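You operate a simulated robot arm through the tools that you are given. There is no shell and no other tool. Be economical: measure what you need, move in short steps, check, and stop when the job is done.

The job below is to be done with a simulated robot arm. You get a single attempt, and the scene is never put back.

## Task
Take the red bar with a clear end and put it on the teal plate. Fetch the white scoop and set it on the shelf under the yellow bench. Take the brown bag with a black clip and leave it in the inside of the pass tray. Take the white crate on the yellow bench top and put it away on the top board of the packing shelf. Take the blue die and put it on the shelf under the purple table. Fetch the steel sieve pan and set it on the purple bench top. Put the clear cup with a yellow foot on the shelf over the white bench. Put the green pot on the shelf over the blue bench. Fetch the striped jug and set it in the drain basket. Take the red scoop and leave it on the step under the mixer. Fetch the corn puff from the grey bench top and set it on the shelf under the green bench. Put the clear cup with a blue mark in the inside of the soak tub. Pull the magnet drawer with a green handle open. The order is free. Set down upright: brown bag with a black clip, clear cup with a yellow foot, striped jug, clear cup with a blue mark.

The check looks at the end state, three seconds after you hand in, the way a careful person would. Anything else that was tipped, shoved, dropped, spilled or broken makes it a failure.

## Robot
A 7-joint arm with a fingered hand on a trunk, on a base that drives. Base frame: it is fixed to the floor where the robot stands at the start and does not move with it; the origin is under the middle of the robot, x ahead of it, y to its left, z up. Lengths are in m, angles in degrees, forces in N, time in s.
With the tool pointing down near the work surface it reaches from about 0.2 to 0.64 m from the robot's upright axis, wherever it stands. Its first joint turns from -115.0 to 115.0 degrees. Places, roughly: blue die (10x4x15 cm) [0.8, 1.7, 1]; brown bag with a black clip (11x8x15 cm) [0.6, 0.8, 1]; clear cup with a blue mark (8x8x9 cm) [-3.7, -3.2, 0.9]; clear cup with a yellow foot (6x6x7 cm) [-0.8, -0.2, 0.9]; corn puff (4x4x3 cm) [-1.7, -1.7, 0.9]; drain basket (19x19x6 cm) [0.6, 1.8, 0.9]; green pot (11x11x6 cm) [-1, 0.6, 0.9]; inside of the pass tray (22x20 cm) [0.6, -1, 0.38]; inside of the soak tub (40x26 cm) [-1.9, -0.14, 0.9]; magnet drawer with a green handle [-2.9, -3.3, 0.6]; purple bench top [-0.8, -3.3, 0.8]; red bar with a clear end (15x3x3 cm) [0.5, 0.2, 0.9]; red scoop (17x6x4 cm) [-1.1, -1.4, 0.9]; shelf over the blue bench (208x17 cm) [-1.62, 0.72, 1.36]; shelf over the white bench (208x17 cm) [0.92, -0.68, 1.36]; shelf under the green bench [-0.9, -1.3, 0.3]; shelf under the purple table [0.7, 5.3, 0.3]; shelf under the yellow bench [0.6, 1.2, 0.3]; steel sieve pan (10x10x4 cm) [0.7, -0.3, 1]; step under the mixer (25x20 cm) [-1.5, -3.18, 0.4]; striped jug (16x10x16 cm) [-1.4, 1.6, 1]; teal plate (15x15x2 cm) [0.8, 1.5, 0.9]; top board of the packing shelf [0.7, 7.5, 1.2]; white crate (36x20x11 cm) [0.7, 1.1, 0.9]; white scoop (20x8x6 cm) [0.9, 0.7, 0.9]. Payload 3.1 kg.
The tool frame sits at the grasp point between the pads (the TCP): z along the fingers, y along the line on which they close. The tips reach 0.022 m beyond it. The gripper opens to 0.112 m. The gripper's body begins 0.06 m behind the TCP. The gripper is a hand of 3 fingers: y runs from the thumb to the fingers, the wrist lies at [0, 0, -0.218] in the tool frame.
Orientation is that of the tool frame in the base frame, as a unit quaternion [x, y, z, w]. With the fingers straight down and closing along the base's y, the tool's x points along the base's -x, its y along +y and its z along -z.

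## Interface
- The arm moves only by the tool nudge_tool. Its argument "moves" is a list of rows, each an object (a shift or turn left out is 0) with "linear": the shift along the base's x, y, z in mm, a list of three; "rot": the turn, a rotation vector about the base's x, y, z in degrees, a list of three. In form: [{"linear": [tx, ty, tz], "rot": [wx, wy, wz]}, ...]. A call has 1 to 12 rows; each row shifts and turns the commanded pose from where the row before left it. Rows are played at 5 a second. More than 0.05 m and 8.6 degrees between two rows, and nothing of the call is played. A pose out of reach is approached as far as the arm can. The call stops where the force on the tool passes 40 N (or 10 N more than at its start, if that is more) or the arm is blocked; 0.2 s more then pass. In this call time passes only in rows, and 0.2 s behind the last. It gives the time, the measured TCP pose, the force on the tool (base axes), the opening and the grip force at its end, in the units of the frame above (readings bear some noise), with the torque about the TCP (base axes, N m) and any sound that the robot's microphone picked up, and new pictures: "pictures" is both (left out), scene, wrist or none.
- Cameras (640 x 400 px; columns grow to the right, rows downward): "scene" is now at [-0.0256, 0.094, 1.6544]; the picture's right is [-0.86, -0.51, 0.00], its down [-0.43, 0.73, -0.53] and it looks along [0.27, -0.46, -0.85] (base axes); focal length 214 px, centre (320, 200). "wrist" rides on the gripper at [0.066, 0.003, -0.08] in the tool frame; the picture's right is [-0.05, 1.00, 0.00], its down [-0.77, -0.04, -0.64] and it looks along [-0.64, -0.03, 0.77] (tool axes); focal length 275 px, centre (320, 200). There is no depth. A picture from a camera that has moved, and an enlarged one, comes with that camera's place and axes in the base frame and with its lens.
- slide_trunk(by): slides the trunk up (or, below 0, down) by that many m; the arm and the scene camera ride with it, the base frame stays. It gives what a move gives, with no picture.
- base_move(legs): drives the robot by 1 to 6 legs, each [ahead, left, turn to the left] in m, m and degrees, along the robot's own axes; the way and the turn of a leg run together, so that a leg with both is an arc; at most 1.5 m and 180 degrees a leg. The arm and the cameras ride along, it lands a little off, and it stops where it bumps. It gives what a move gives, and a new picture of the scene camera.
- finger_targets(finger1, finger2, thumb_bend): sets how far each is bent, from 0 (flat) to 1 (curled in); at 0.3 the hand is open as for a grip, at 0.7 the pads meet at the TCP. One left out holds its place. A second passes; each finger stops where it meets its share of the squeeze, and holds until it gets a number again. It is the only way to open and close the hand. It gives what a move gives, with no picture; readings hold the bend of each and the force on the fingers (four entries, about 0 where the hand has none), thumb and palm.
- aim_head(pan, tilt): turns the head with the scene camera to pan (to the left, within 155 degrees either way) and tilt (down, from -29 to 69), counted from straight ahead of the robot. It gives what a move gives, and a new picture of the scene camera.
- inspect(camera, box): a new picture of the part [left, top, right, bottom] of that camera's present view, enlarged. The clock stands still meanwhile.
- job_done(): hands the job in; it is judged then, once.

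Go step by step. Nothing tells you exact positions but the pictures and the camera data: compare them with the known pose of the tool, close in by small moves and look again before you grip or let go. The budget is 577 turns and 360 pictures, counting those below and the enlarged ones. Unless the task says otherwise, let go and move clear before handing in, and close with one line.

The tools are called after "Call:" as name(argument=value, ...) on one line, values as JSON. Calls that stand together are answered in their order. nudge_tool: Moves the arm, as the interface text tells. Its arguments: {"type":"object","properties":{"moves":{"type":"array"},"pictures":{"type":"string","enum":["both","scene","wrist","none"]}},"required":["moves"]} The other tools are called the same way: slide_trunk (by) slides the trunk up or down; finger_targets (finger1, finger2, thumb_bend) moves the fingers one by one; base_move (legs) drives the base; aim_head (pan, tilt) turns the head that bears the scene camera; inspect (camera, box) takes an enlarged picture of a part of a camera's view; job_done () hands the job in.

At the start:

```text
time_s: 0.0
tool_pos: [0.3985, -0.3114, 1.2692]
tool_rot: [0.001, 1.0, 0.0, 0.0]
wrist_force: [0.3, -0.3, 0.6]
moment: [0.01, 0.01, 0.02]
gripper_width: 0.112
gripper_force: 0.1
shape: jaw
bend: [0.3, 0.3, 0.3]
finger forces: [0.1, 0.0, 0.0, 0.0, 0.0, 0.0]
trunk travel left (down, up): [-0.8, 0.19]
robot x, y, heading: [0.0038, -0.0017, 0.0]
head pan, tilt: [-59.6, 57.9]
```

scene: 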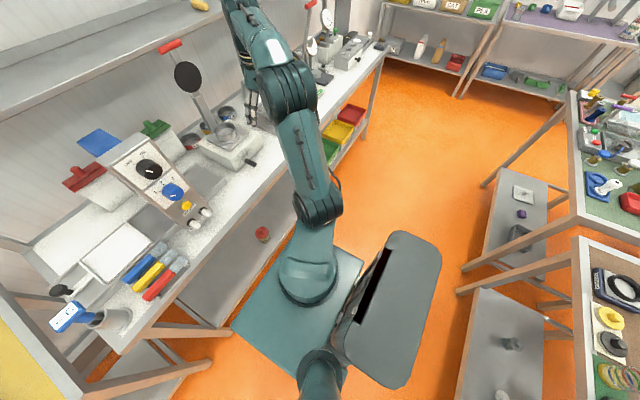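
wrist: 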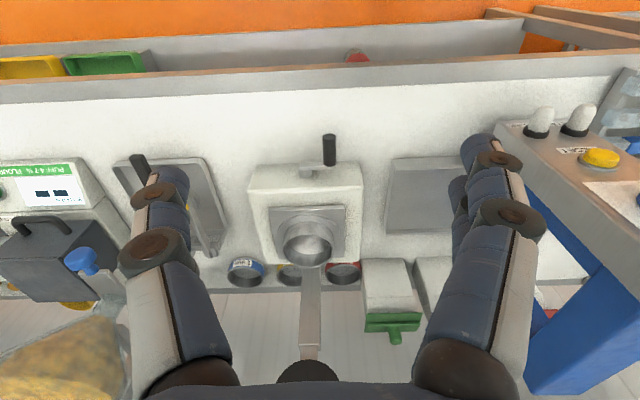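

I see the white bench ahead, with the arm over it. First I look around to learn the layout.

Call:
aim_head(pan=0, tilt=40)

Call:
aim_head(pan=60, tilt=35)

Call:
aim_head(pan=125, tilt=30)

Call:
aim_head(pan=-125, tilt=30)

```text
time_s: 1.3
tool_pos: [0.3985, -0.3101, 1.27]
tool_rot: [0.0, 1.0, 0.0, 0.001]
wrist_force: [-0.3, 0.2, -0.2]
moment: [0.0, -0.01, -0.02]
gripper_width: 0.1117
gripper_force: 0.0
shape: jaw
bend: [0.3, 0.3, 0.3]
finger forces: [0.0, 0.0, 0.0, 0.0, 0.0, 0.0]
trunk travel left (down, up): [-0.8, 0.19]
robot x, y, heading: [0.0041, 0.0041, 0.2]
head pan, tilt: [0.0, 40.0]
camera scene: at [0.0245, 0.1534, 1.6786], right [0.0, -1.0, 0.0], down [-0.64, 0.0, -0.77], along [0.77, 0.0, -0.64], focal length 214 px, centre (320, 200)
```

scene: 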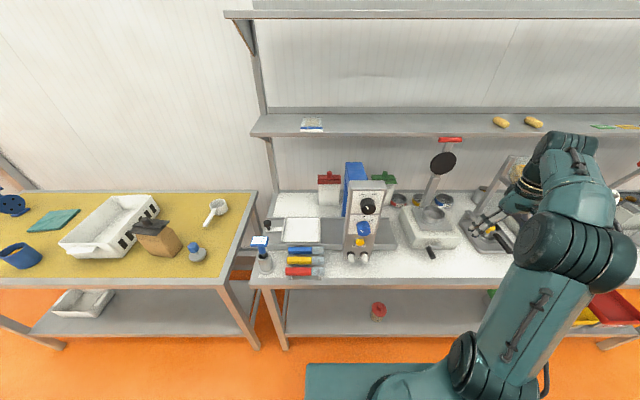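

```text
time_s: 2.6
tool_pos: [0.3983, -0.31, 1.2689]
tool_rot: [0.0, 1.0, 0.0, 0.0]
wrist_force: [0.1, 0.5, 1.6]
moment: [0.01, 0.01, -0.05]
gripper_width: 0.1117
gripper_force: 0.1
shape: jaw
bend: [0.3, 0.3, 0.3]
finger forces: [0.1, 0.0, 0.0, 0.0, 0.0, 0.1]
trunk travel left (down, up): [-0.8, 0.19]
robot x, y, heading: [0.0016, 0.0007, -0.0]
head pan, tilt: [60.0, 35.0]
camera scene: at [-0.0164, 0.2297, 1.6861], right [0.87, -0.5, 0.0], down [-0.29, -0.5, -0.82], along [0.41, 0.71, -0.57], focal length 214 px, centre (320, 200)
```

scene: 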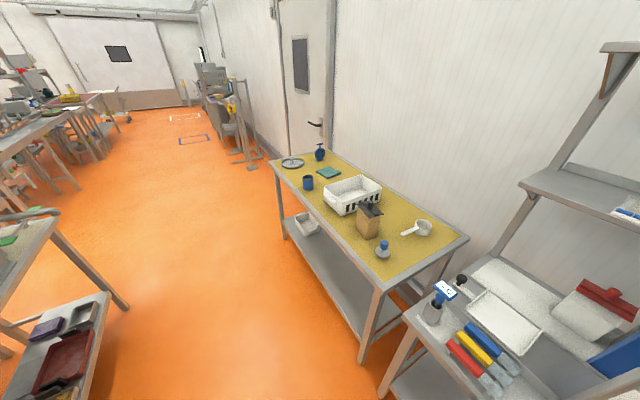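

```text
time_s: 4.0
tool_pos: [0.3995, -0.3102, 1.2696]
tool_rot: [0.001, 1.0, 0.0, 0.0]
wrist_force: [-0.3, 0.5, 0.6]
moment: [-0.05, 0.03, -0.01]
gripper_width: 0.1117
gripper_force: 0.0
shape: jaw
bend: [0.3, 0.3, 0.3]
finger forces: [0.0, 0.1, 0.0, 0.0, 0.0, 0.1]
trunk travel left (down, up): [-0.8, 0.19]
robot x, y, heading: [-0.0005, -0.0052, -0.2]
head pan, tilt: [125.0, 30.0]
camera scene: at [-0.1123, 0.2277, 1.6939], right [0.82, 0.57, 0.0], down [0.29, -0.41, -0.87], along [-0.5, 0.71, -0.5], focal length 214 px, centre (320, 200)
```

scene: 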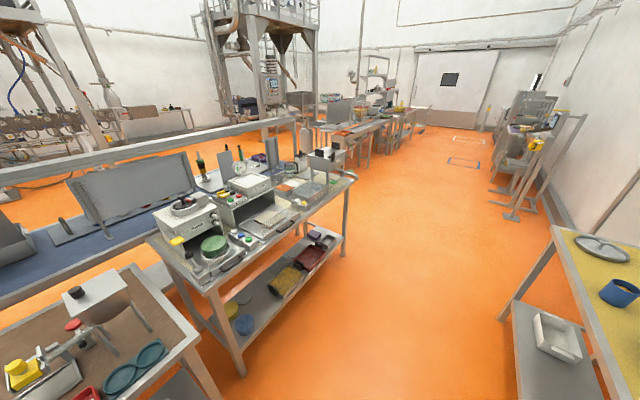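

```text
time_s: 7.5
tool_pos: [0.3982, -0.3111, 1.2688]
tool_rot: [0.0, 1.0, -0.001, 0.0]
wrist_force: [-0.3, -0.3, 0.2]
moment: [0.03, 0.04, -0.01]
gripper_width: 0.1119
gripper_force: 0.0
shape: jaw
bend: [0.3, 0.3, 0.3]
finger forces: [0.1, 0.0, 0.1, 0.0, 0.0, 0.0]
trunk travel left (down, up): [-0.8, 0.19]
robot x, y, heading: [-0.0012, 0.0023, -0.0]
head pan, tilt: [-125.0, 30.0]
camera scene: at [-0.1124, 0.0794, 1.6939], right [-0.82, 0.57, 0.0], down [0.29, 0.41, -0.87], along [-0.5, -0.71, -0.5], focal length 214 px, centre (320, 200)
```

scene: 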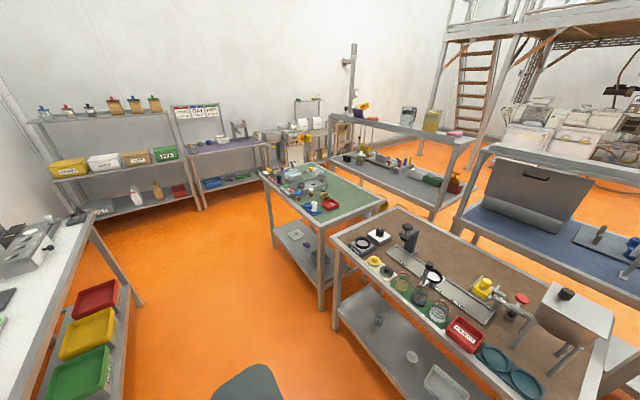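

The layout is clear now: white bench ahead, yellow bench ahead-left, island benches behind. I check my own base footprint and the nearby bench edge.

Call:
aim_head(pan=10, tilt=69)

Call:
inspect(camera="scene", box=[0, 60, 640, 400])

```text
time_s: 9.6
tool_pos: [0.3984, -0.3087, 1.2694]
tool_rot: [0.0, 1.0, 0.0, 0.0]
wrist_force: [0.8, 0.4, 0.2]
moment: [0.0, -0.01, 0.01]
gripper_width: 0.1118
gripper_force: 0.0
shape: jaw
bend: [0.3, 0.3, 0.3]
finger forces: [0.0, 0.0, 0.1, 0.0, 0.0, 0.1]
trunk travel left (down, up): [-0.8, 0.19]
robot x, y, heading: [-0.0003, 0.0009, -0.0]
head pan, tilt: [10.0, 68.8]
camera scene: at [-0.0054, 0.1632, 1.6425], right [0.17, -0.98, 0.0], down [-0.92, -0.16, -0.36], along [0.36, 0.06, -0.93], focal length 214 px, centre (320, 200)
```

scene: 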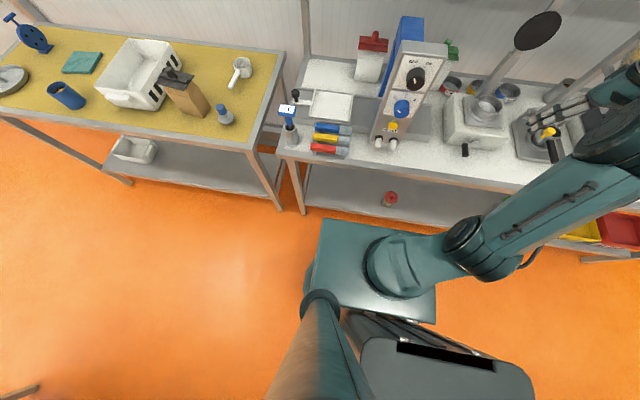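

```text
1.00 times, centred on (320, 230) of scene (not enlarged: the box is as wide or as high as the picture)
camera zoom: at [-0.0054, 0.1632, 1.6425], right [0.17, -0.98, 0.0], down [-0.92, -0.16, -0.36], along [0.36, 0.06, -0.93], focal length 214 px, centre (320, 170)
```

zoom: 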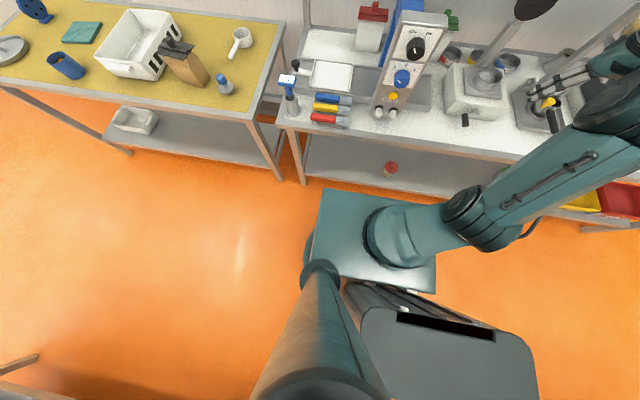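

The red bar lies at about (0.51, 0.22), next to a yellow one. I swing the tool above it with a quarter turn so the hand closes along x.

Call:
nudge_tool(moves=[{"linear": [4, 44, 0], "rot": [0, 0, 7.5]}, {"linear": [4, 44, 0], "rot": [0, 0, 7.5]}, {"linear": [4, 44, 0], "rot": [0, 0, 7.5]}, {"linear": [4, 44, 0], "rot": [0, 0, 7.5]}, {"linear": [4, 44, 0], "rot": [0, 0, 7.5]}, {"linear": [4, 44, 0], "rot": [0, 0, 7.5]}, {"linear": [4, 44, 0], "rot": [0, 0, 7.5]}, {"linear": [4, 44, 0], "rot": [0, 0, 7.5]}, {"linear": [4, 44, 0], "rot": [0, 0, 7.5]}, {"linear": [4, 44, 0], "rot": [0, 0, 7.5]}, {"linear": [4, 44, 0], "rot": [0, 0, 7.5]}, {"linear": [4, 44, 0], "rot": [0, 0, 7.5]}])

```text
time_s: 11.5
tool_pos: [0.4281, 0.0237, 1.2663]
tool_rot: [-0.48, 0.877, -0.007, -0.019]
wrist_force: [-18.8, -27.9, 2.6]
moment: [-0.48, 0.15, -2.3]
gripper_width: 0.112
gripper_force: 0.1
shape: jaw
bend: [0.3, 0.3, 0.31]
finger forces: [0.0, 0.0, 0.0, 0.0, 39.2, 0.0]
trunk travel left (down, up): [-0.8, 0.19]
robot x, y, heading: [0.0002, 0.0011, -0.1]
head pan, tilt: [10.0, 68.8]
stopped in row 9: the force on the tool passed its limit at 70 N (the readings are from after the stop); the commanded pose is now the measured one
camera scene: at [-0.0068, 0.1598, 1.6428], right [0.17, -0.99, 0.0], down [-0.92, -0.16, -0.36], along [0.36, 0.06, -0.93], focal length 214 px, centre (320, 200)
camera wrist: at [0.3916, -0.0284, 1.3511], right [-0.82, 0.58, 0.0], down [0.46, 0.65, 0.6], along [0.35, 0.5, -0.8], focal length 275 px, centre (320, 200)
```

scene: 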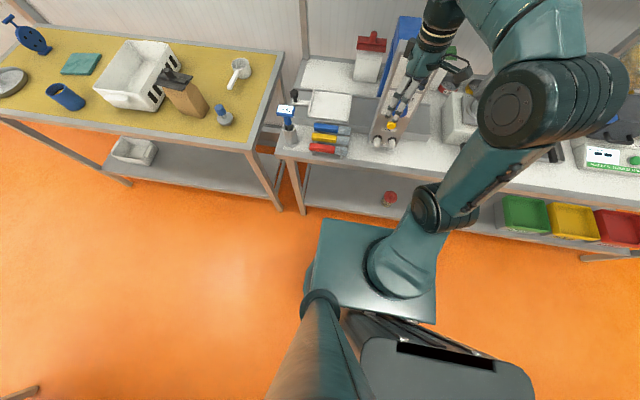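
wrist: 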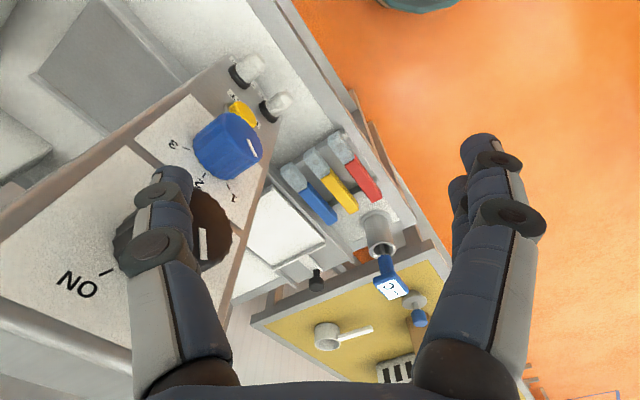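

The thumb touched the knob of the tall tower. I back straight off and raise the tool before going on.

Call:
nudge_tool(moves=[{"linear": [-10, -15, 0]}, {"linear": [-30, -10, 10]}, {"linear": [-40, 0, 20]}, {"linear": [-30, 0, 20]}], pictures="wrist")

```text
time_s: 12.5
tool_pos: [0.3166, 0.0058, 1.3179]
tool_rot: [-0.487, 0.873, -0.004, -0.013]
wrist_force: [0.8, -0.3, 0.4]
moment: [-0.01, -0.02, -0.02]
gripper_width: 0.112
gripper_force: 0.1
shape: jaw
bend: [0.3, 0.3, 0.3]
finger forces: [0.0, 0.0, 0.0, 0.0, 0.0, 0.1]
trunk travel left (down, up): [-0.8, 0.19]
robot x, y, heading: [-0.0018, 0.0019, -0.2]
head pan, tilt: [10.0, 68.8]
camera wrist: at [0.2835, -0.0481, 1.4011], right [-0.82, 0.57, 0.0], down [0.45, 0.65, 0.61], along [0.35, 0.51, -0.79], focal length 275 px, centre (320, 200)
```

wrist: 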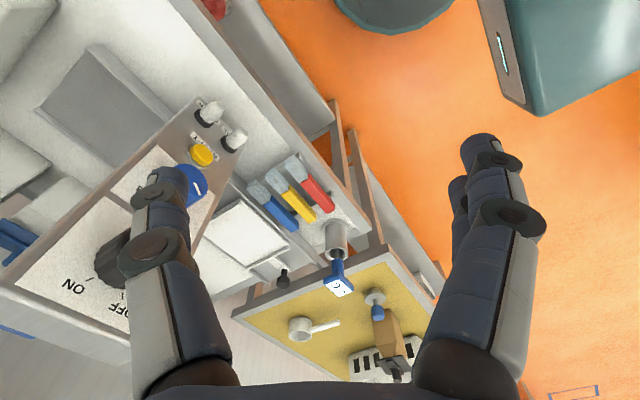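

Clear now. I continue left and finish the quarter turn over the free space in front of the bench.

Call:
nudge_tool(moves=[{"linear": [0, 45, 0], "rot": [0, 0, 6.3]}, {"linear": [0, 45, 0], "rot": [0, 0, 6.3]}, {"linear": [0, 45, 0], "rot": [0, 0, 6.3]}, {"linear": [20, 40, 0], "rot": [0, 0, 6.4]}, {"linear": [30, 20, 0], "rot": [0, 0, 6.4]}, {"linear": [40, 10, -40]}, {"linear": [40, 0, -40]}, {"linear": [20, 0, -40]}])

Call:
inspect(camera="scene", box=[340, 20, 500, 120])

```text
refused: row 6 steps farther than a row can; nothing moved
```

```text
4.00 times, centred on (420, 70) of scene
camera zoom: at [-0.0063, 0.161, 1.6426], right [0.17, -0.99, 0.0], down [-0.92, -0.16, -0.36], along [0.36, 0.06, -0.93], focal length 858 px, centre (-80, 720)
```

zoom: 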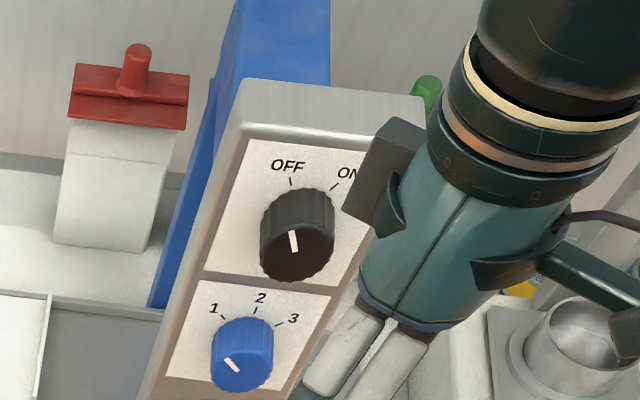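

The knob still points at OFF, so no harm. I redo the move with smaller rows.

Call:
nudge_tool(moves=[{"linear": [0, 45, 0], "rot": [0, 0, 6.3]}, {"linear": [0, 45, 0], "rot": [0, 0, 6.3]}, {"linear": [0, 45, 0], "rot": [0, 0, 6.3]}, {"linear": [20, 40, 0], "rot": [0, 0, 6.4]}, {"linear": [30, 20, 0], "rot": [0, 0, 6.4]}, {"linear": [30, 5, -35]}, {"linear": [30, 5, -35]}, {"linear": [30, 0, -35]}, {"linear": [20, 0, -35]}])

```text
time_s: 14.5
tool_pos: [0.4804, 0.2118, 1.1768]
tool_rot: [-0.706, 0.708, -0.009, -0.011]
wrist_force: [1.1, -0.1, 0.2]
moment: [0.03, 0.04, 0.01]
gripper_width: 0.1118
gripper_force: 0.1
shape: jaw
bend: [0.3, 0.3, 0.3]
finger forces: [0.0, 0.1, 0.1, 0.0, 0.0, 0.0]
trunk travel left (down, up): [-0.8, 0.19]
robot x, y, heading: [0.0016, -0.0046, -0.1]
head pan, tilt: [10.0, 68.8]
camera scene: at [-0.004, 0.1636, 1.6424], right [0.17, -0.99, 0.0], down [-0.92, -0.16, -0.36], along [0.36, 0.06, -0.93], focal length 214 px, centre (320, 200)
camera wrist: at [0.4796, 0.1473, 1.2605], right [-1.0, 0.05, 0.0], down [0.04, 0.79, 0.61], along [0.03, 0.61, -0.79], focal length 275 px, centre (320, 200)
```

scene: 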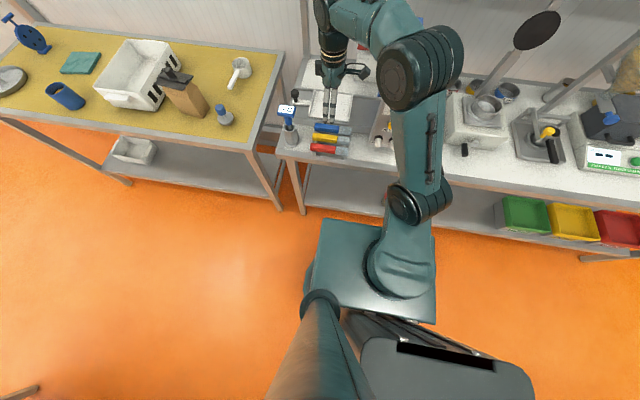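
wrist: 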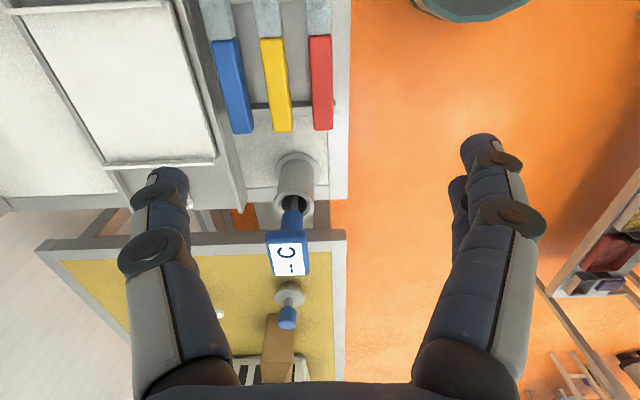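

The wrist view puts the red bar at x≈0.485 with its middle near y≈0.225, the yellow about 5 cm farther. I narrow the hand and come down closer to check alignment.

Call:
finger_targets(finger1=0.53, finger2=0.53, thumb_bend=0.53)

Call:
nudge_tool(moves=[{"linear": [1, 2, -45]}, {"linear": [1, 2, -45]}, {"linear": [1, 2, -45]}, {"linear": [1, 2, -30]}], pictures="wrist")

```text
time_s: 15.5
tool_pos: [0.4805, 0.2107, 1.1788]
tool_rot: [-0.707, 0.708, -0.007, -0.011]
wrist_force: [0.5, -0.8, 0.3]
moment: [-0.01, -0.01, 0.0]
gripper_width: 0.0472
gripper_force: 0.1
shape: fingers
bend: [0.53, 0.53, 0.53]
finger forces: [0.0, 0.0, 0.0, 0.0, 0.0, 0.1]
trunk travel left (down, up): [-0.8, 0.19]
robot x, y, heading: [-0.0019, -0.0001, -0.1]
head pan, tilt: [10.0, 68.8]
```

```text
time_s: 16.5
tool_pos: [0.4848, 0.2212, 1.011]
tool_rot: [-0.707, 0.707, -0.009, -0.012]
wrist_force: [-0.1, 0.4, -0.1]
moment: [0.03, 0.0, -0.01]
gripper_width: 0.047
gripper_force: 0.0
shape: fingers
bend: [0.53, 0.53, 0.53]
finger forces: [0.0, 0.0, 0.0, 0.1, 0.0, 0.1]
trunk travel left (down, up): [-0.8, 0.19]
robot x, y, heading: [0.0016, 0.0004, -0.1]
head pan, tilt: [10.0, 68.8]
camera wrist: at [0.4836, 0.1573, 1.0942], right [-1.0, 0.05, 0.0], down [0.04, 0.79, 0.61], along [0.03, 0.61, -0.79], focal length 275 px, centre (320, 200)
```

wrist: 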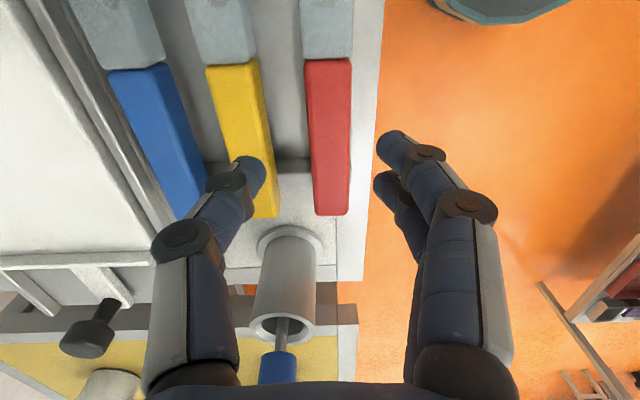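

Fingers straddle the bar; it sits about 3 mm nearer than the tool. I correct and go down in small steps.

Call:
nudge_tool(moves=[{"linear": [-3, 3, -30]}, {"linear": [0, 3, -20]}, {"linear": [0, 3, -15]}], pictures="wrist")

```text
time_s: 17.3
tool_pos: [0.4814, 0.2303, 0.946]
tool_rot: [-0.706, 0.708, -0.009, -0.011]
wrist_force: [-0.2, -0.1, -0.2]
moment: [0.02, 0.03, -0.01]
gripper_width: 0.0465
gripper_force: 0.2
shape: fingers
bend: [0.53, 0.53, 0.53]
finger forces: [0.1, 0.0, 0.0, 0.1, 0.3, 0.0]
trunk travel left (down, up): [-0.8, 0.19]
robot x, y, heading: [0.0023, -0.0002, -0.2]
head pan, tilt: [10.0, 68.8]
camera wrist: at [0.4804, 0.1662, 1.0294], right [-1.0, 0.05, 0.0], down [0.04, 0.79, 0.61], along [0.03, 0.61, -0.79], focal length 275 px, centre (320, 200)
```

wrist: 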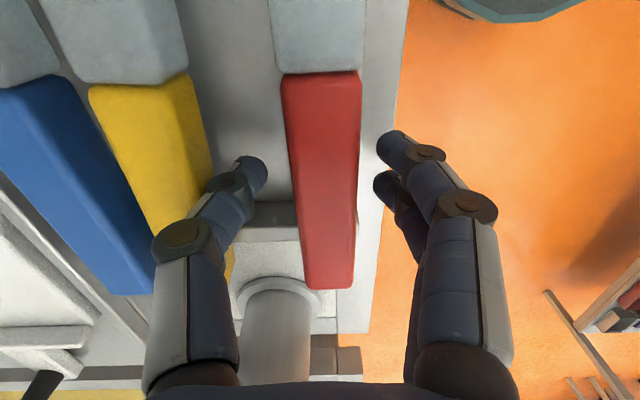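

Alignment is good; bar top at about z 0.92. I go down the last 3 cm and close.

Call:
nudge_tool(moves=[{"linear": [0, 0, -10]}, {"linear": [0, 0, -10]}, {"linear": [0, 0, -8]}], pictures="wrist")

Call:
finger_targets(finger1=0.7, finger2=0.7, thumb_bend=0.7)

```text
time_s: 18.0
tool_pos: [0.4835, 0.2294, 0.9314]
tool_rot: [-0.706, 0.708, -0.011, 0.0]
wrist_force: [-1.1, -6.4, 38.4]
moment: [-0.05, -1.23, -0.2]
gripper_width: 0.0452
gripper_force: 19.1
shape: fingers
bend: [0.53, 0.53, 0.57]
finger forces: [0.0, 0.0, 0.0, 0.1, 38.0, 0.0]
trunk travel left (down, up): [-0.8, 0.19]
robot x, y, heading: [-0.0022, -0.0022, -0.2]
head pan, tilt: [10.0, 68.8]
stopped in row 3: the force on the tool passed its limit at 46 N (the readings are from after the stop); the commanded pose is now the measured one
camera wrist: at [0.48, 0.1647, 1.0138], right [-1.0, 0.05, -0.01], down [0.03, 0.78, 0.62], along [0.04, 0.62, -0.78], focal length 275 px, centre (320, 200)
```

wrist: 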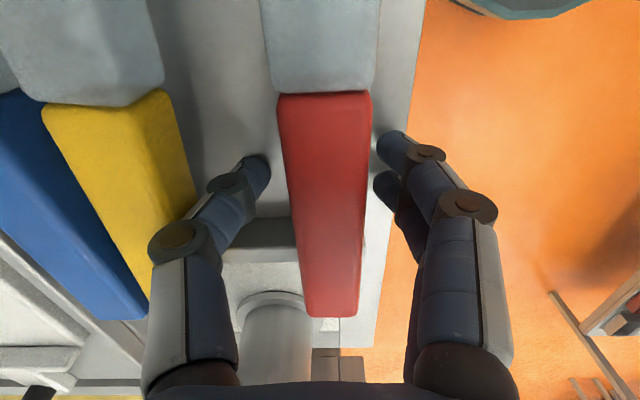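

```text
time_s: 19.0
tool_pos: [0.4801, 0.2301, 0.9282]
tool_rot: [-0.707, 0.708, -0.011, -0.005]
wrist_force: [-13.3, -4.6, 15.2]
moment: [-0.05, 0.53, 0.08]
gripper_width: 0.0117
gripper_force: 14.6
shape: fingers
bend: [0.65, 0.66, 0.7]
finger forces: [13.1, 16.6, 0.0, 0.1, 0.0, 0.0]
trunk travel left (down, up): [-0.8, 0.19]
robot x, y, heading: [0.0003, -0.002, -0.1]
head pan, tilt: [10.0, 68.8]
```

The thumb reached the bench surface near z≈0.908. The grip reading is odd (fingers press, thumb does not), so I look.

Call:
inspect(camera="wrist", box=[200, 50, 480, 330])

```text
1.43 times, centred on (340, 190) of wrist
camera zoom: at [0.4776, 0.1652, 1.0117], right [-1.0, 0.05, -0.01], down [0.03, 0.78, 0.62], along [0.04, 0.62, -0.78], focal length 393 px, centre (291, 214)
```

zoom: 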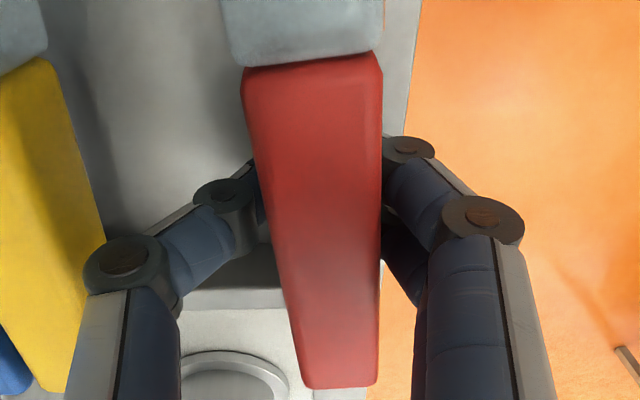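

The bar is between the pads. I ask for a fuller squeeze so the thumb presses too, then lift a little.

Call:
finger_targets(finger1=0.85, finger2=0.85, thumb_bend=0.85)

Call:
nudge_tool(moves=[{"linear": [0, 0, 10]}, {"linear": [0, 0, 15]}, {"linear": [0, 0, 20]}], pictures="wrist")

```text
time_s: 20.0
tool_pos: [0.4796, 0.2296, 0.9281]
tool_rot: [0.707, -0.707, 0.011, 0.006]
wrist_force: [-20.7, -6.9, -3.3]
moment: [-0.12, 0.46, 0.07]
gripper_width: 0.0041
gripper_force: 15.8
shape: fingers
bend: [0.68, 0.69, 0.83]
finger forces: [13.8, 14.5, 0.0, 0.0, 3.7, 0.0]
trunk travel left (down, up): [-0.8, 0.19]
robot x, y, heading: [-0.0014, -0.001, -0.0]
head pan, tilt: [10.0, 68.8]
```

```text
time_s: 20.8
tool_pos: [0.4831, 0.2307, 0.9712]
tool_rot: [-0.707, 0.708, -0.009, -0.006]
wrist_force: [0.0, -0.4, -0.5]
moment: [0.02, 0.02, 0.01]
gripper_width: 0.0
gripper_force: 0.1
shape: fingers
bend: [0.73, 0.74, 0.84]
finger forces: [0.0, 0.0, 0.0, 0.1, 0.0, 0.0]
trunk travel left (down, up): [-0.8, 0.19]
robot x, y, heading: [-0.0015, -0.0021, -0.1]
head pan, tilt: [10.0, 68.8]
camera wrist: at [0.4817, 0.1657, 1.0543], right [-1.0, 0.05, -0.01], down [0.03, 0.78, 0.62], along [0.03, 0.62, -0.79], focal length 275 px, centre (320, 200)
```

wrist: 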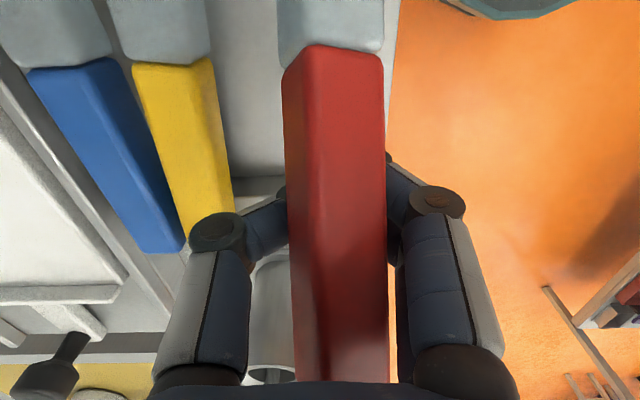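

The bar came up cradled in the hand rather than pinched. I check it with the scene camera before deciding.

Call:
inspect(camera="scene", box=[260, 60, 420, 160])

```text
4.00 times, centred on (340, 110) of scene
camera zoom: at [-0.0043, 0.1632, 1.6424], right [0.17, -0.99, 0.0], down [-0.92, -0.16, -0.36], along [0.36, 0.06, -0.93], focal length 858 px, centre (240, 560)
```

zoom: 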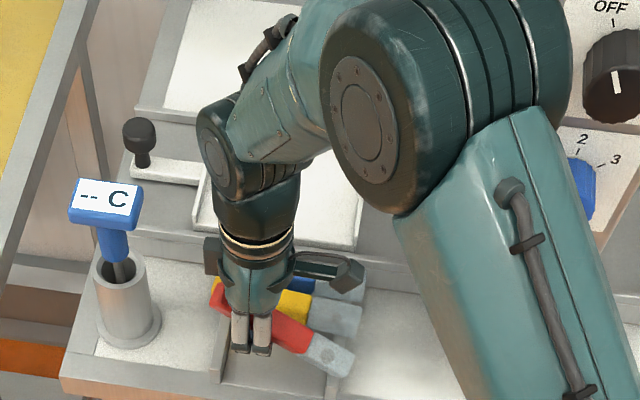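

The bar lies cradled on the fingertips with its clear end down, since it rests on raised tray lips. I lower it back, open, and regrip higher.

Call:
nudge_tool(moves=[{"linear": [0, 0, -15]}, {"linear": [0, 0, -15]}, {"linear": [0, 0, -10]}], pictures="none")

Call:
finger_targets(finger1=0.5, finger2=0.5, thumb_bend=0.54)

Call:
nudge_tool(moves=[{"linear": [0, 0, 6]}, {"linear": [0, 0, 6]}], pictures="wrist")

```text
time_s: 21.6
tool_pos: [0.4842, 0.2305, 0.9316]
tool_rot: [0.707, -0.707, 0.01, 0.006]
wrist_force: [-0.6, 0.1, -0.2]
moment: [-0.01, 0.01, 0.02]
gripper_width: 0.0
gripper_force: 0.0
shape: fingers
bend: [0.73, 0.74, 0.84]
finger forces: [0.1, 0.0, 0.0, 0.1, 0.1, 0.0]
trunk travel left (down, up): [-0.8, 0.19]
robot x, y, heading: [0.0019, -0.0011, -0.2]
head pan, tilt: [10.0, 68.8]
```

```text
time_s: 22.6
tool_pos: [0.4834, 0.2306, 0.9325]
tool_rot: [0.707, -0.707, 0.009, 0.005]
wrist_force: [-2.4, 0.7, 7.8]
moment: [0.03, -0.19, -0.04]
gripper_width: 0.046
gripper_force: 3.7
shape: fingers
bend: [0.5, 0.5, 0.56]
finger forces: [0.1, 0.0, 0.0, 0.0, 7.7, 0.0]
trunk travel left (down, up): [-0.8, 0.19]
robot x, y, heading: [0.0021, -0.0002, 0.1]
head pan, tilt: [10.0, 68.8]
```

```text
time_s: 23.2
tool_pos: [0.4832, 0.2317, 0.945]
tool_rot: [0.707, -0.707, 0.009, 0.007]
wrist_force: [-0.1, 0.3, 0.2]
moment: [0.0, 0.0, 0.03]
gripper_width: 0.0487
gripper_force: 0.1
shape: fingers
bend: [0.5, 0.5, 0.54]
finger forces: [0.0, 0.0, 0.1, 0.1, 0.1, 0.1]
trunk travel left (down, up): [-0.8, 0.19]
robot x, y, heading: [0.0004, -0.001, -0.2]
head pan, tilt: [10.0, 68.8]
camera wrist: at [0.4813, 0.1669, 1.0268], right [-1.0, 0.05, -0.01], down [0.03, 0.78, 0.62], along [0.03, 0.62, -0.79], focal length 275 px, centre (320, 200)
```

wrist: 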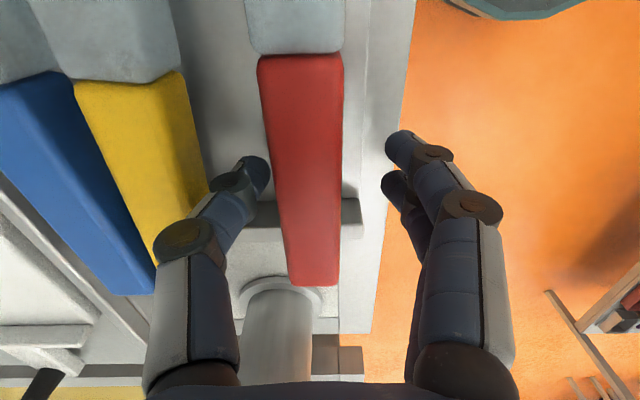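

The bar is back on its rest, now centred at x≈0.489. I recentre, go slightly down and close gently.

Call:
nudge_tool(moves=[{"linear": [5, 0, -3]}], pictures="none")

Call:
finger_targets(finger1=0.63, finger2=0.63, thumb_bend=0.63)

Call:
inspect(camera="wrist", box=[160, 50, 480, 330])

```text
time_s: 23.6
tool_pos: [0.4893, 0.2302, 0.9407]
tool_rot: [-0.706, 0.708, -0.009, -0.006]
wrist_force: [-0.4, -0.2, -0.3]
moment: [0.0, 0.0, -0.01]
gripper_width: 0.0489
gripper_force: 0.0
shape: fingers
bend: [0.5, 0.5, 0.54]
finger forces: [0.1, 0.0, 0.0, 0.0, 0.1, 0.0]
trunk travel left (down, up): [-0.8, 0.19]
robot x, y, heading: [0.0007, -0.0009, -0.4]
head pan, tilt: [10.0, 68.8]
```

```text
time_s: 24.6
tool_pos: [0.4884, 0.2303, 0.9399]
tool_rot: [-0.707, 0.707, -0.01, -0.005]
wrist_force: [-0.5, 0.3, 0.8]
moment: [-0.01, 0.02, -0.05]
gripper_width: 0.021
gripper_force: 0.4
shape: fingers
bend: [0.62, 0.62, 0.63]
finger forces: [0.5, 0.3, 0.0, 0.0, 0.6, 0.0]
trunk travel left (down, up): [-0.8, 0.19]
robot x, y, heading: [0.0019, -0.0012, -0.0]
head pan, tilt: [10.0, 68.8]
```

```text
1.43 times, centred on (320, 190) of wrist
camera zoom: at [0.4865, 0.1667, 1.0234], right [-1.0, 0.05, -0.01], down [0.03, 0.78, 0.62], along [0.03, 0.62, -0.79], focal length 393 px, centre (320, 214)
```

zoom: 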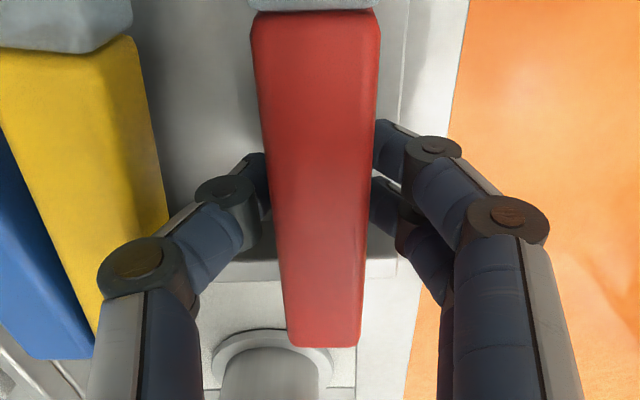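

Both sides touch now. I squeeze and lift.

Call:
finger_targets(finger1=0.7, finger2=0.7, thumb_bend=0.7)

Call:
nudge_tool(moves=[{"linear": [0, 0, 10]}, {"linear": [0, 0, 20]}, {"linear": [0, 0, 30]}])

```text
time_s: 25.6
tool_pos: [0.4883, 0.2306, 0.9409]
tool_rot: [0.708, -0.706, 0.009, 0.006]
wrist_force: [-0.9, 0.6, -0.9]
moment: [-0.04, 0.02, -0.02]
gripper_width: 0.0056
gripper_force: 2.3
shape: fingers
bend: [0.69, 0.69, 0.69]
finger forces: [0.8, 0.8, 0.1, 0.0, 1.8, 0.1]
trunk travel left (down, up): [-0.8, 0.19]
robot x, y, heading: [-0.0002, -0.0012, -0.1]
head pan, tilt: [10.0, 68.8]
```

```text
time_s: 26.4
tool_pos: [0.4876, 0.2317, 1.0031]
tool_rot: [-0.707, 0.707, -0.009, -0.005]
wrist_force: [0.0, 0.3, 0.0]
moment: [0.03, -0.02, 0.01]
gripper_width: 0.0033
gripper_force: 0.2
shape: fingers
bend: [0.7, 0.7, 0.7]
finger forces: [0.1, 0.0, 0.0, 0.0, 0.1, 0.0]
trunk travel left (down, up): [-0.8, 0.19]
robot x, y, heading: [-0.004, -0.0003, 0.1]
head pan, tilt: [10.0, 68.8]
camera scene: at [-0.0056, 0.1631, 1.6424], right [0.17, -0.99, 0.0], down [-0.92, -0.16, -0.36], along [0.36, 0.06, -0.93], focal length 214 px, centre (320, 200)
camera wrist: at [0.4857, 0.1678, 1.0843], right [-1.0, 0.05, -0.01], down [0.03, 0.78, 0.62], along [0.03, 0.62, -0.79], focal length 275 px, centre (320, 200)
```

scene: 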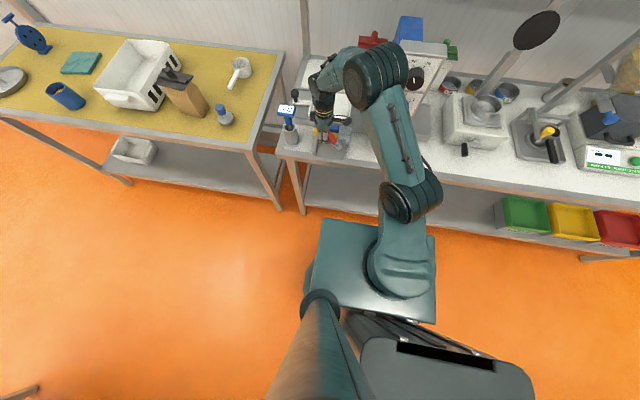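
wrist: 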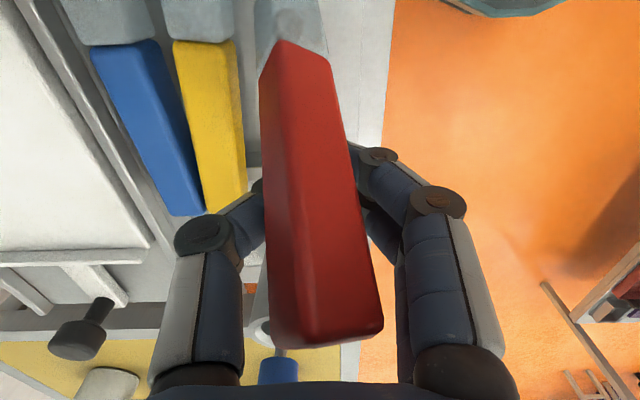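

The tapered finger closing squeezes the bar upward again into a cradle. I look at how it sits now.

Call:
inspect(camera="scene", box=[270, 50, 400, 170])

```text
3.33 times, centred on (335, 110) of scene
camera zoom: at [-0.0056, 0.1631, 1.6424], right [0.17, -0.99, 0.0], down [-0.92, -0.16, -0.36], along [0.36, 0.06, -0.93], focal length 715 px, centre (270, 500)
```

zoom: 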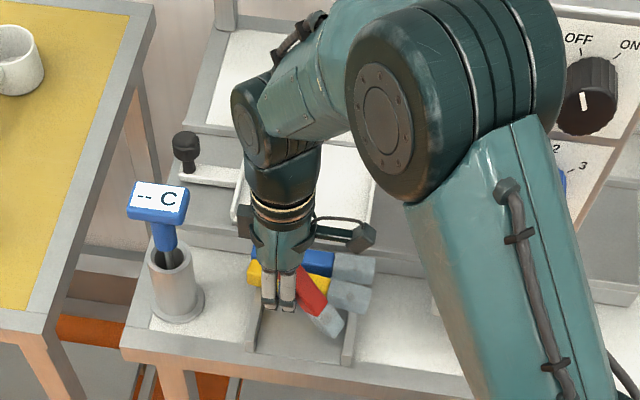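

The clear end is heavy and hangs down, so the grip must be nearer the middle. I lower it back and open.

Call:
nudge_tool(moves=[{"linear": [0, 0, -25]}, {"linear": [0, 0, -25]}, {"linear": [0, 0, -14]}], pictures="none")

Call:
finger_targets(finger1=0.52, finger2=0.52, thumb_bend=0.53)

Call:
nudge_tool(moves=[{"linear": [0, 0, 20]}, {"linear": [0, -20, 20]}], pictures="wrist")

```text
time_s: 27.2
tool_pos: [0.4888, 0.2328, 0.9368]
tool_rot: [-0.706, 0.708, -0.01, -0.006]
wrist_force: [0.2, -1.2, -0.7]
moment: [0.01, 0.0, -0.01]
gripper_width: 0.003
gripper_force: 0.8
shape: fingers
bend: [0.7, 0.7, 0.7]
finger forces: [0.1, 0.3, 0.0, 0.0, 0.4, 0.0]
trunk travel left (down, up): [-0.8, 0.19]
robot x, y, heading: [0.0004, -0.0004, -0.1]
head pan, tilt: [10.0, 68.8]
```

```text
time_s: 28.2
tool_pos: [0.4873, 0.2323, 0.9376]
tool_rot: [0.707, -0.707, 0.01, 0.006]
wrist_force: [-0.1, -0.1, 0.6]
moment: [-0.02, 0.0, 0.01]
gripper_width: 0.0475
gripper_force: 0.1
shape: fingers
bend: [0.52, 0.52, 0.53]
finger forces: [0.0, 0.1, 0.0, 0.1, 0.0, 0.0]
trunk travel left (down, up): [-0.8, 0.19]
robot x, y, heading: [-0.0044, 0.0017, -0.0]
head pan, tilt: [10.0, 68.8]
```

```text
time_s: 28.8
tool_pos: [0.4877, 0.2101, 0.9769]
tool_rot: [-0.707, 0.708, -0.01, -0.006]
wrist_force: [0.1, 0.1, 0.2]
moment: [-0.01, -0.02, 0.01]
gripper_width: 0.0476
gripper_force: 0.0
shape: fingers
bend: [0.52, 0.52, 0.53]
finger forces: [0.0, 0.0, 0.0, 0.0, 0.0, 0.1]
trunk travel left (down, up): [-0.8, 0.19]
robot x, y, heading: [-0.0022, -0.0016, -0.2]
head pan, tilt: [10.0, 68.8]
camera wrist: at [0.486, 0.1463, 1.0604], right [-1.0, 0.05, -0.01], down [0.03, 0.78, 0.62], along [0.03, 0.62, -0.78], focal length 275 px, centre (320, 200)
```

wrist: 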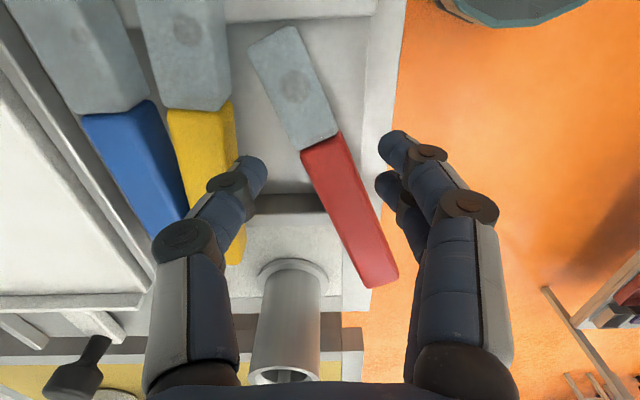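

The bar now lies turned by about 20 degrees, its middle near (0.488, 0.208). I turn the hand to match, centre on the middle and go down.

Call:
nudge_tool(moves=[{"linear": [0, -2, 0], "rot": [0, 0, 7]}, {"linear": [0, -2, 0], "rot": [0, 0, 7]}, {"linear": [0, -1, 0], "rot": [0, 0, 7]}], pictures="wrist")

```text
time_s: 29.6
tool_pos: [0.4872, 0.206, 0.9769]
tool_rot: [0.825, -0.565, 0.011, 0.004]
wrist_force: [0.1, 0.2, 0.2]
moment: [-0.03, 0.0, -0.01]
gripper_width: 0.0473
gripper_force: 0.2
shape: fingers
bend: [0.52, 0.52, 0.53]
finger forces: [0.1, 0.0, 0.0, 0.1, 0.1, 0.0]
trunk travel left (down, up): [-0.8, 0.19]
robot x, y, heading: [-0.0018, -0.0018, -0.1]
head pan, tilt: [10.0, 68.8]
camera wrist: at [0.5097, 0.145, 1.0598], right [-0.95, -0.32, -0.01], down [-0.25, 0.74, 0.62], along [-0.19, 0.59, -0.79], focal length 275 px, centre (320, 200)
```

wrist: 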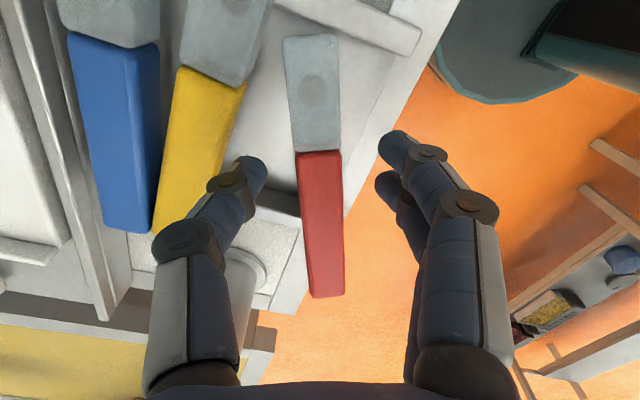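

The bar is lined up with the hand. I shift a centimetre toward the clear end and descend.

Call:
nudge_tool(moves=[{"linear": [3, -8, -20]}, {"linear": [0, 0, -14]}, {"linear": [0, 0, -9]}], pictures="wrist")

Call:
finger_targets(finger1=0.61, finger2=0.61, thumb_bend=0.61)

```text
time_s: 30.4
tool_pos: [0.4917, 0.1982, 0.9341]
tool_rot: [0.824, -0.566, 0.01, 0.004]
wrist_force: [0.0, -0.2, 0.8]
moment: [0.02, 0.03, 0.01]
gripper_width: 0.0476
gripper_force: 0.2
shape: fingers
bend: [0.52, 0.52, 0.53]
finger forces: [0.0, 0.0, 0.0, 0.0, 0.2, 0.0]
trunk travel left (down, up): [-0.8, 0.19]
robot x, y, heading: [-0.0022, 0.0011, -0.2]
head pan, tilt: [10.0, 68.8]
camera wrist: at [0.5127, 0.1362, 1.0168], right [-0.95, -0.31, -0.01], down [-0.25, 0.74, 0.62], along [-0.19, 0.59, -0.79], focal length 275 px, centre (320, 200)
```

wrist: 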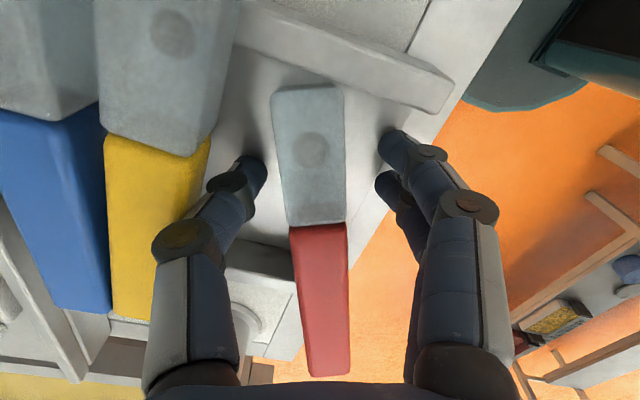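

```text
time_s: 31.4
tool_pos: [0.4913, 0.1983, 0.9351]
tool_rot: [0.824, -0.566, 0.011, 0.004]
wrist_force: [0.3, 0.0, 0.0]
moment: [-0.03, 0.0, 0.02]
gripper_width: 0.0253
gripper_force: 0.2
shape: fingers
bend: [0.61, 0.61, 0.61]
finger forces: [0.0, 0.0, 0.1, 0.0, 0.2, 0.0]
trunk travel left (down, up): [-0.8, 0.19]
robot x, y, heading: [-0.0014, -0.0024, -0.1]
head pan, tilt: [10.0, 68.8]
```

The clear end's top is only near z≈0.90, so the tray floor is lower than I thought (the thumb had met the yellow bar earlier). I reopen slightly and go lower.

Call:
finger_targets(finger1=0.53, finger2=0.53, thumb_bend=0.54)

Call:
nudge_tool(moves=[{"linear": [-1, 0, -12]}, {"linear": [0, 0, -10]}, {"linear": [0, 0, -8]}], pictures="wrist")

```text
time_s: 32.4
tool_pos: [0.4915, 0.1972, 0.9348]
tool_rot: [0.824, -0.567, 0.011, 0.004]
wrist_force: [-0.1, -0.2, -0.7]
moment: [0.01, 0.02, 0.01]
gripper_width: 0.0445
gripper_force: 0.1
shape: fingers
bend: [0.53, 0.53, 0.54]
finger forces: [0.0, 0.1, 0.1, 0.1, 0.1, 0.1]
trunk travel left (down, up): [-0.8, 0.19]
robot x, y, heading: [-0.0011, 0.0026, -0.1]
head pan, tilt: [10.0, 68.8]
```

```text
time_s: 32.8
tool_pos: [0.4931, 0.1974, 0.9312]
tool_rot: [0.824, -0.567, 0.014, -0.001]
wrist_force: [-1.6, -3.0, 31.2]
moment: [-0.35, 0.49, 0.09]
gripper_width: 0.0456
gripper_force: 15.7
shape: fingers
bend: [0.58, 0.53, 0.55]
finger forces: [23.1, 0.5, 0.1, 0.1, 8.0, 0.0]
trunk travel left (down, up): [-0.8, 0.19]
robot x, y, heading: [-0.0052, 0.001, -0.2]
head pan, tilt: [10.0, 68.8]
stopped in row 1: the force on the tool passed its limit at 50 N (the readings are from after the stop); the commanded pose is now the measured one
camera wrist: at [0.5128, 0.1361, 1.0146], right [-0.95, -0.31, -0.02], down [-0.26, 0.74, 0.62], along [-0.18, 0.59, -0.78], focal length 275 px, centre (320, 200)
```

wrist: 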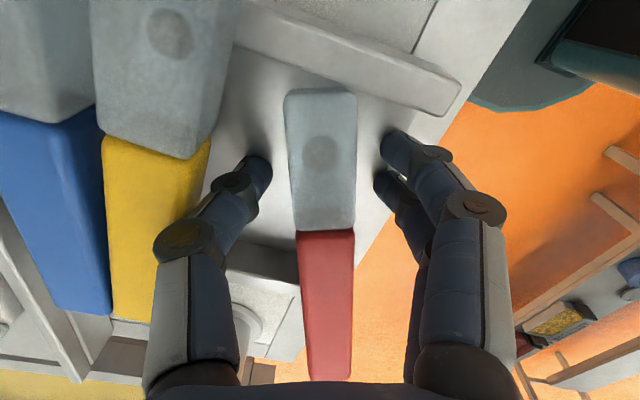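

The tray floor is at z≈0.909, and the bar is only about 2 cm wide there. I rise 3 mm and close on it firmly.

Call:
nudge_tool(moves=[{"linear": [-1, 0, 3]}], pictures="none")

Call:
finger_targets(finger1=0.64, finger2=0.64, thumb_bend=0.64)

Call:
finger_targets(finger1=0.75, finger2=0.75, thumb_bend=0.75)

Call:
inspect(camera="wrist", box=[160, 50, 480, 330])

```text
time_s: 33.2
tool_pos: [0.491, 0.1966, 0.932]
tool_rot: [0.823, -0.567, 0.013, 0.001]
wrist_force: [0.6, -2.5, 11.0]
moment: [-0.19, 0.29, 0.08]
gripper_width: 0.0452
gripper_force: 5.7
shape: fingers
bend: [0.56, 0.53, 0.54]
finger forces: [10.2, 0.0, 0.0, 0.0, 1.1, 0.0]
trunk travel left (down, up): [-0.8, 0.19]
robot x, y, heading: [-0.0001, 0.0016, -0.2]
head pan, tilt: [10.0, 68.8]
```

```text
time_s: 34.2
tool_pos: [0.492, 0.1993, 0.9307]
tool_rot: [0.824, -0.567, 0.011, 0.002]
wrist_force: [-6.3, -1.4, -0.8]
moment: [-0.01, 0.09, -0.01]
gripper_width: 0.0222
gripper_force: 4.2
shape: fingers
bend: [0.62, 0.55, 0.63]
finger forces: [1.4, 6.1, 0.1, 0.1, 1.4, 0.0]
trunk travel left (down, up): [-0.8, 0.19]
robot x, y, heading: [-0.0004, -0.0011, -0.1]
head pan, tilt: [10.0, 68.8]
```

```text
time_s: 35.2
tool_pos: [0.4916, 0.1987, 0.9329]
tool_rot: [0.824, -0.567, 0.012, 0.0]
wrist_force: [-9.6, -1.4, -2.1]
moment: [0.0, 0.19, 0.0]
gripper_width: 0.0185
gripper_force: 15.0
shape: fingers
bend: [0.66, 0.55, 0.68]
finger forces: [10.3, 9.8, 0.0, 0.1, 10.1, 0.0]
trunk travel left (down, up): [-0.8, 0.19]
robot x, y, heading: [0.0023, -0.0002, -0.3]
head pan, tilt: [10.0, 68.8]
```

```text
1.43 times, centred on (320, 190) of wrist
camera zoom: at [0.5118, 0.137, 1.0152], right [-0.95, -0.31, -0.01], down [-0.25, 0.74, 0.62], along [-0.18, 0.59, -0.78], focal length 393 px, centre (320, 214)
```

zoom: 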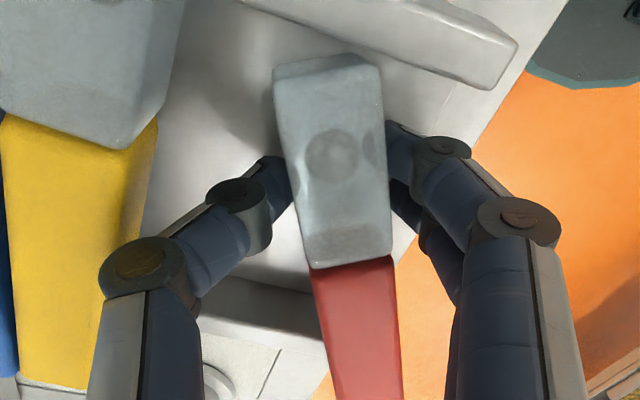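

Thumb and both fingers now press about 10 N each on the clear end. I lift gently.

Call:
nudge_tool(moves=[{"linear": [0, 0, 10]}, {"linear": [0, 0, 20]}, {"linear": [0, 0, 30]}, {"linear": [0, 0, 40]}])

```text
time_s: 36.2
tool_pos: [0.4921, 0.1976, 1.0316]
tool_rot: [0.824, -0.567, 0.012, 0.001]
wrist_force: [-0.5, 0.1, -0.9]
moment: [-0.05, 0.0, 0.0]
gripper_width: 0.0188
gripper_force: 13.5
shape: fingers
bend: [0.7, 0.62, 0.68]
finger forces: [8.1, 5.2, 0.0, 0.0, 13.5, 0.0]
trunk travel left (down, up): [-0.8, 0.19]
robot x, y, heading: [0.0021, 0.0018, -0.0]
head pan, tilt: [10.0, 68.8]
camera scene: at [-0.0058, 0.1627, 1.6424], right [0.17, -0.99, 0.0], down [-0.92, -0.16, -0.36], along [0.36, 0.06, -0.93], focal length 214 px, centre (320, 200)
camera wrist: at [0.513, 0.1366, 1.114], right [-0.95, -0.31, -0.01], down [-0.25, 0.74, 0.62], along [-0.18, 0.59, -0.78], focal length 275 px, centre (320, 200)
```

scene: 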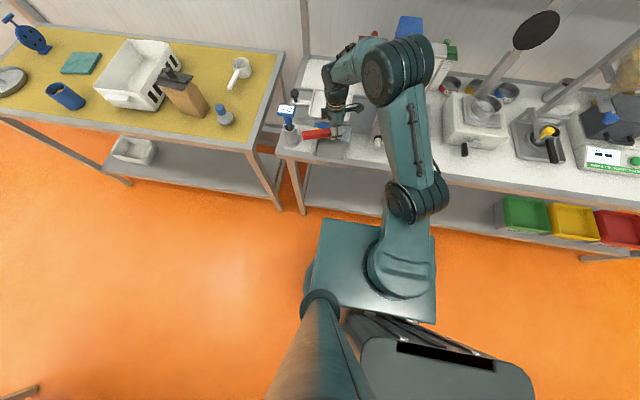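
wrist: 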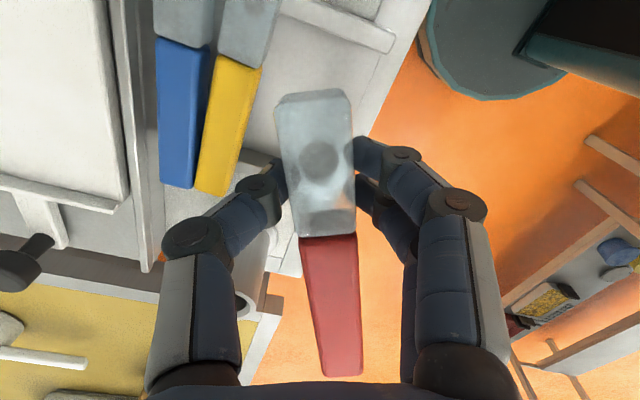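

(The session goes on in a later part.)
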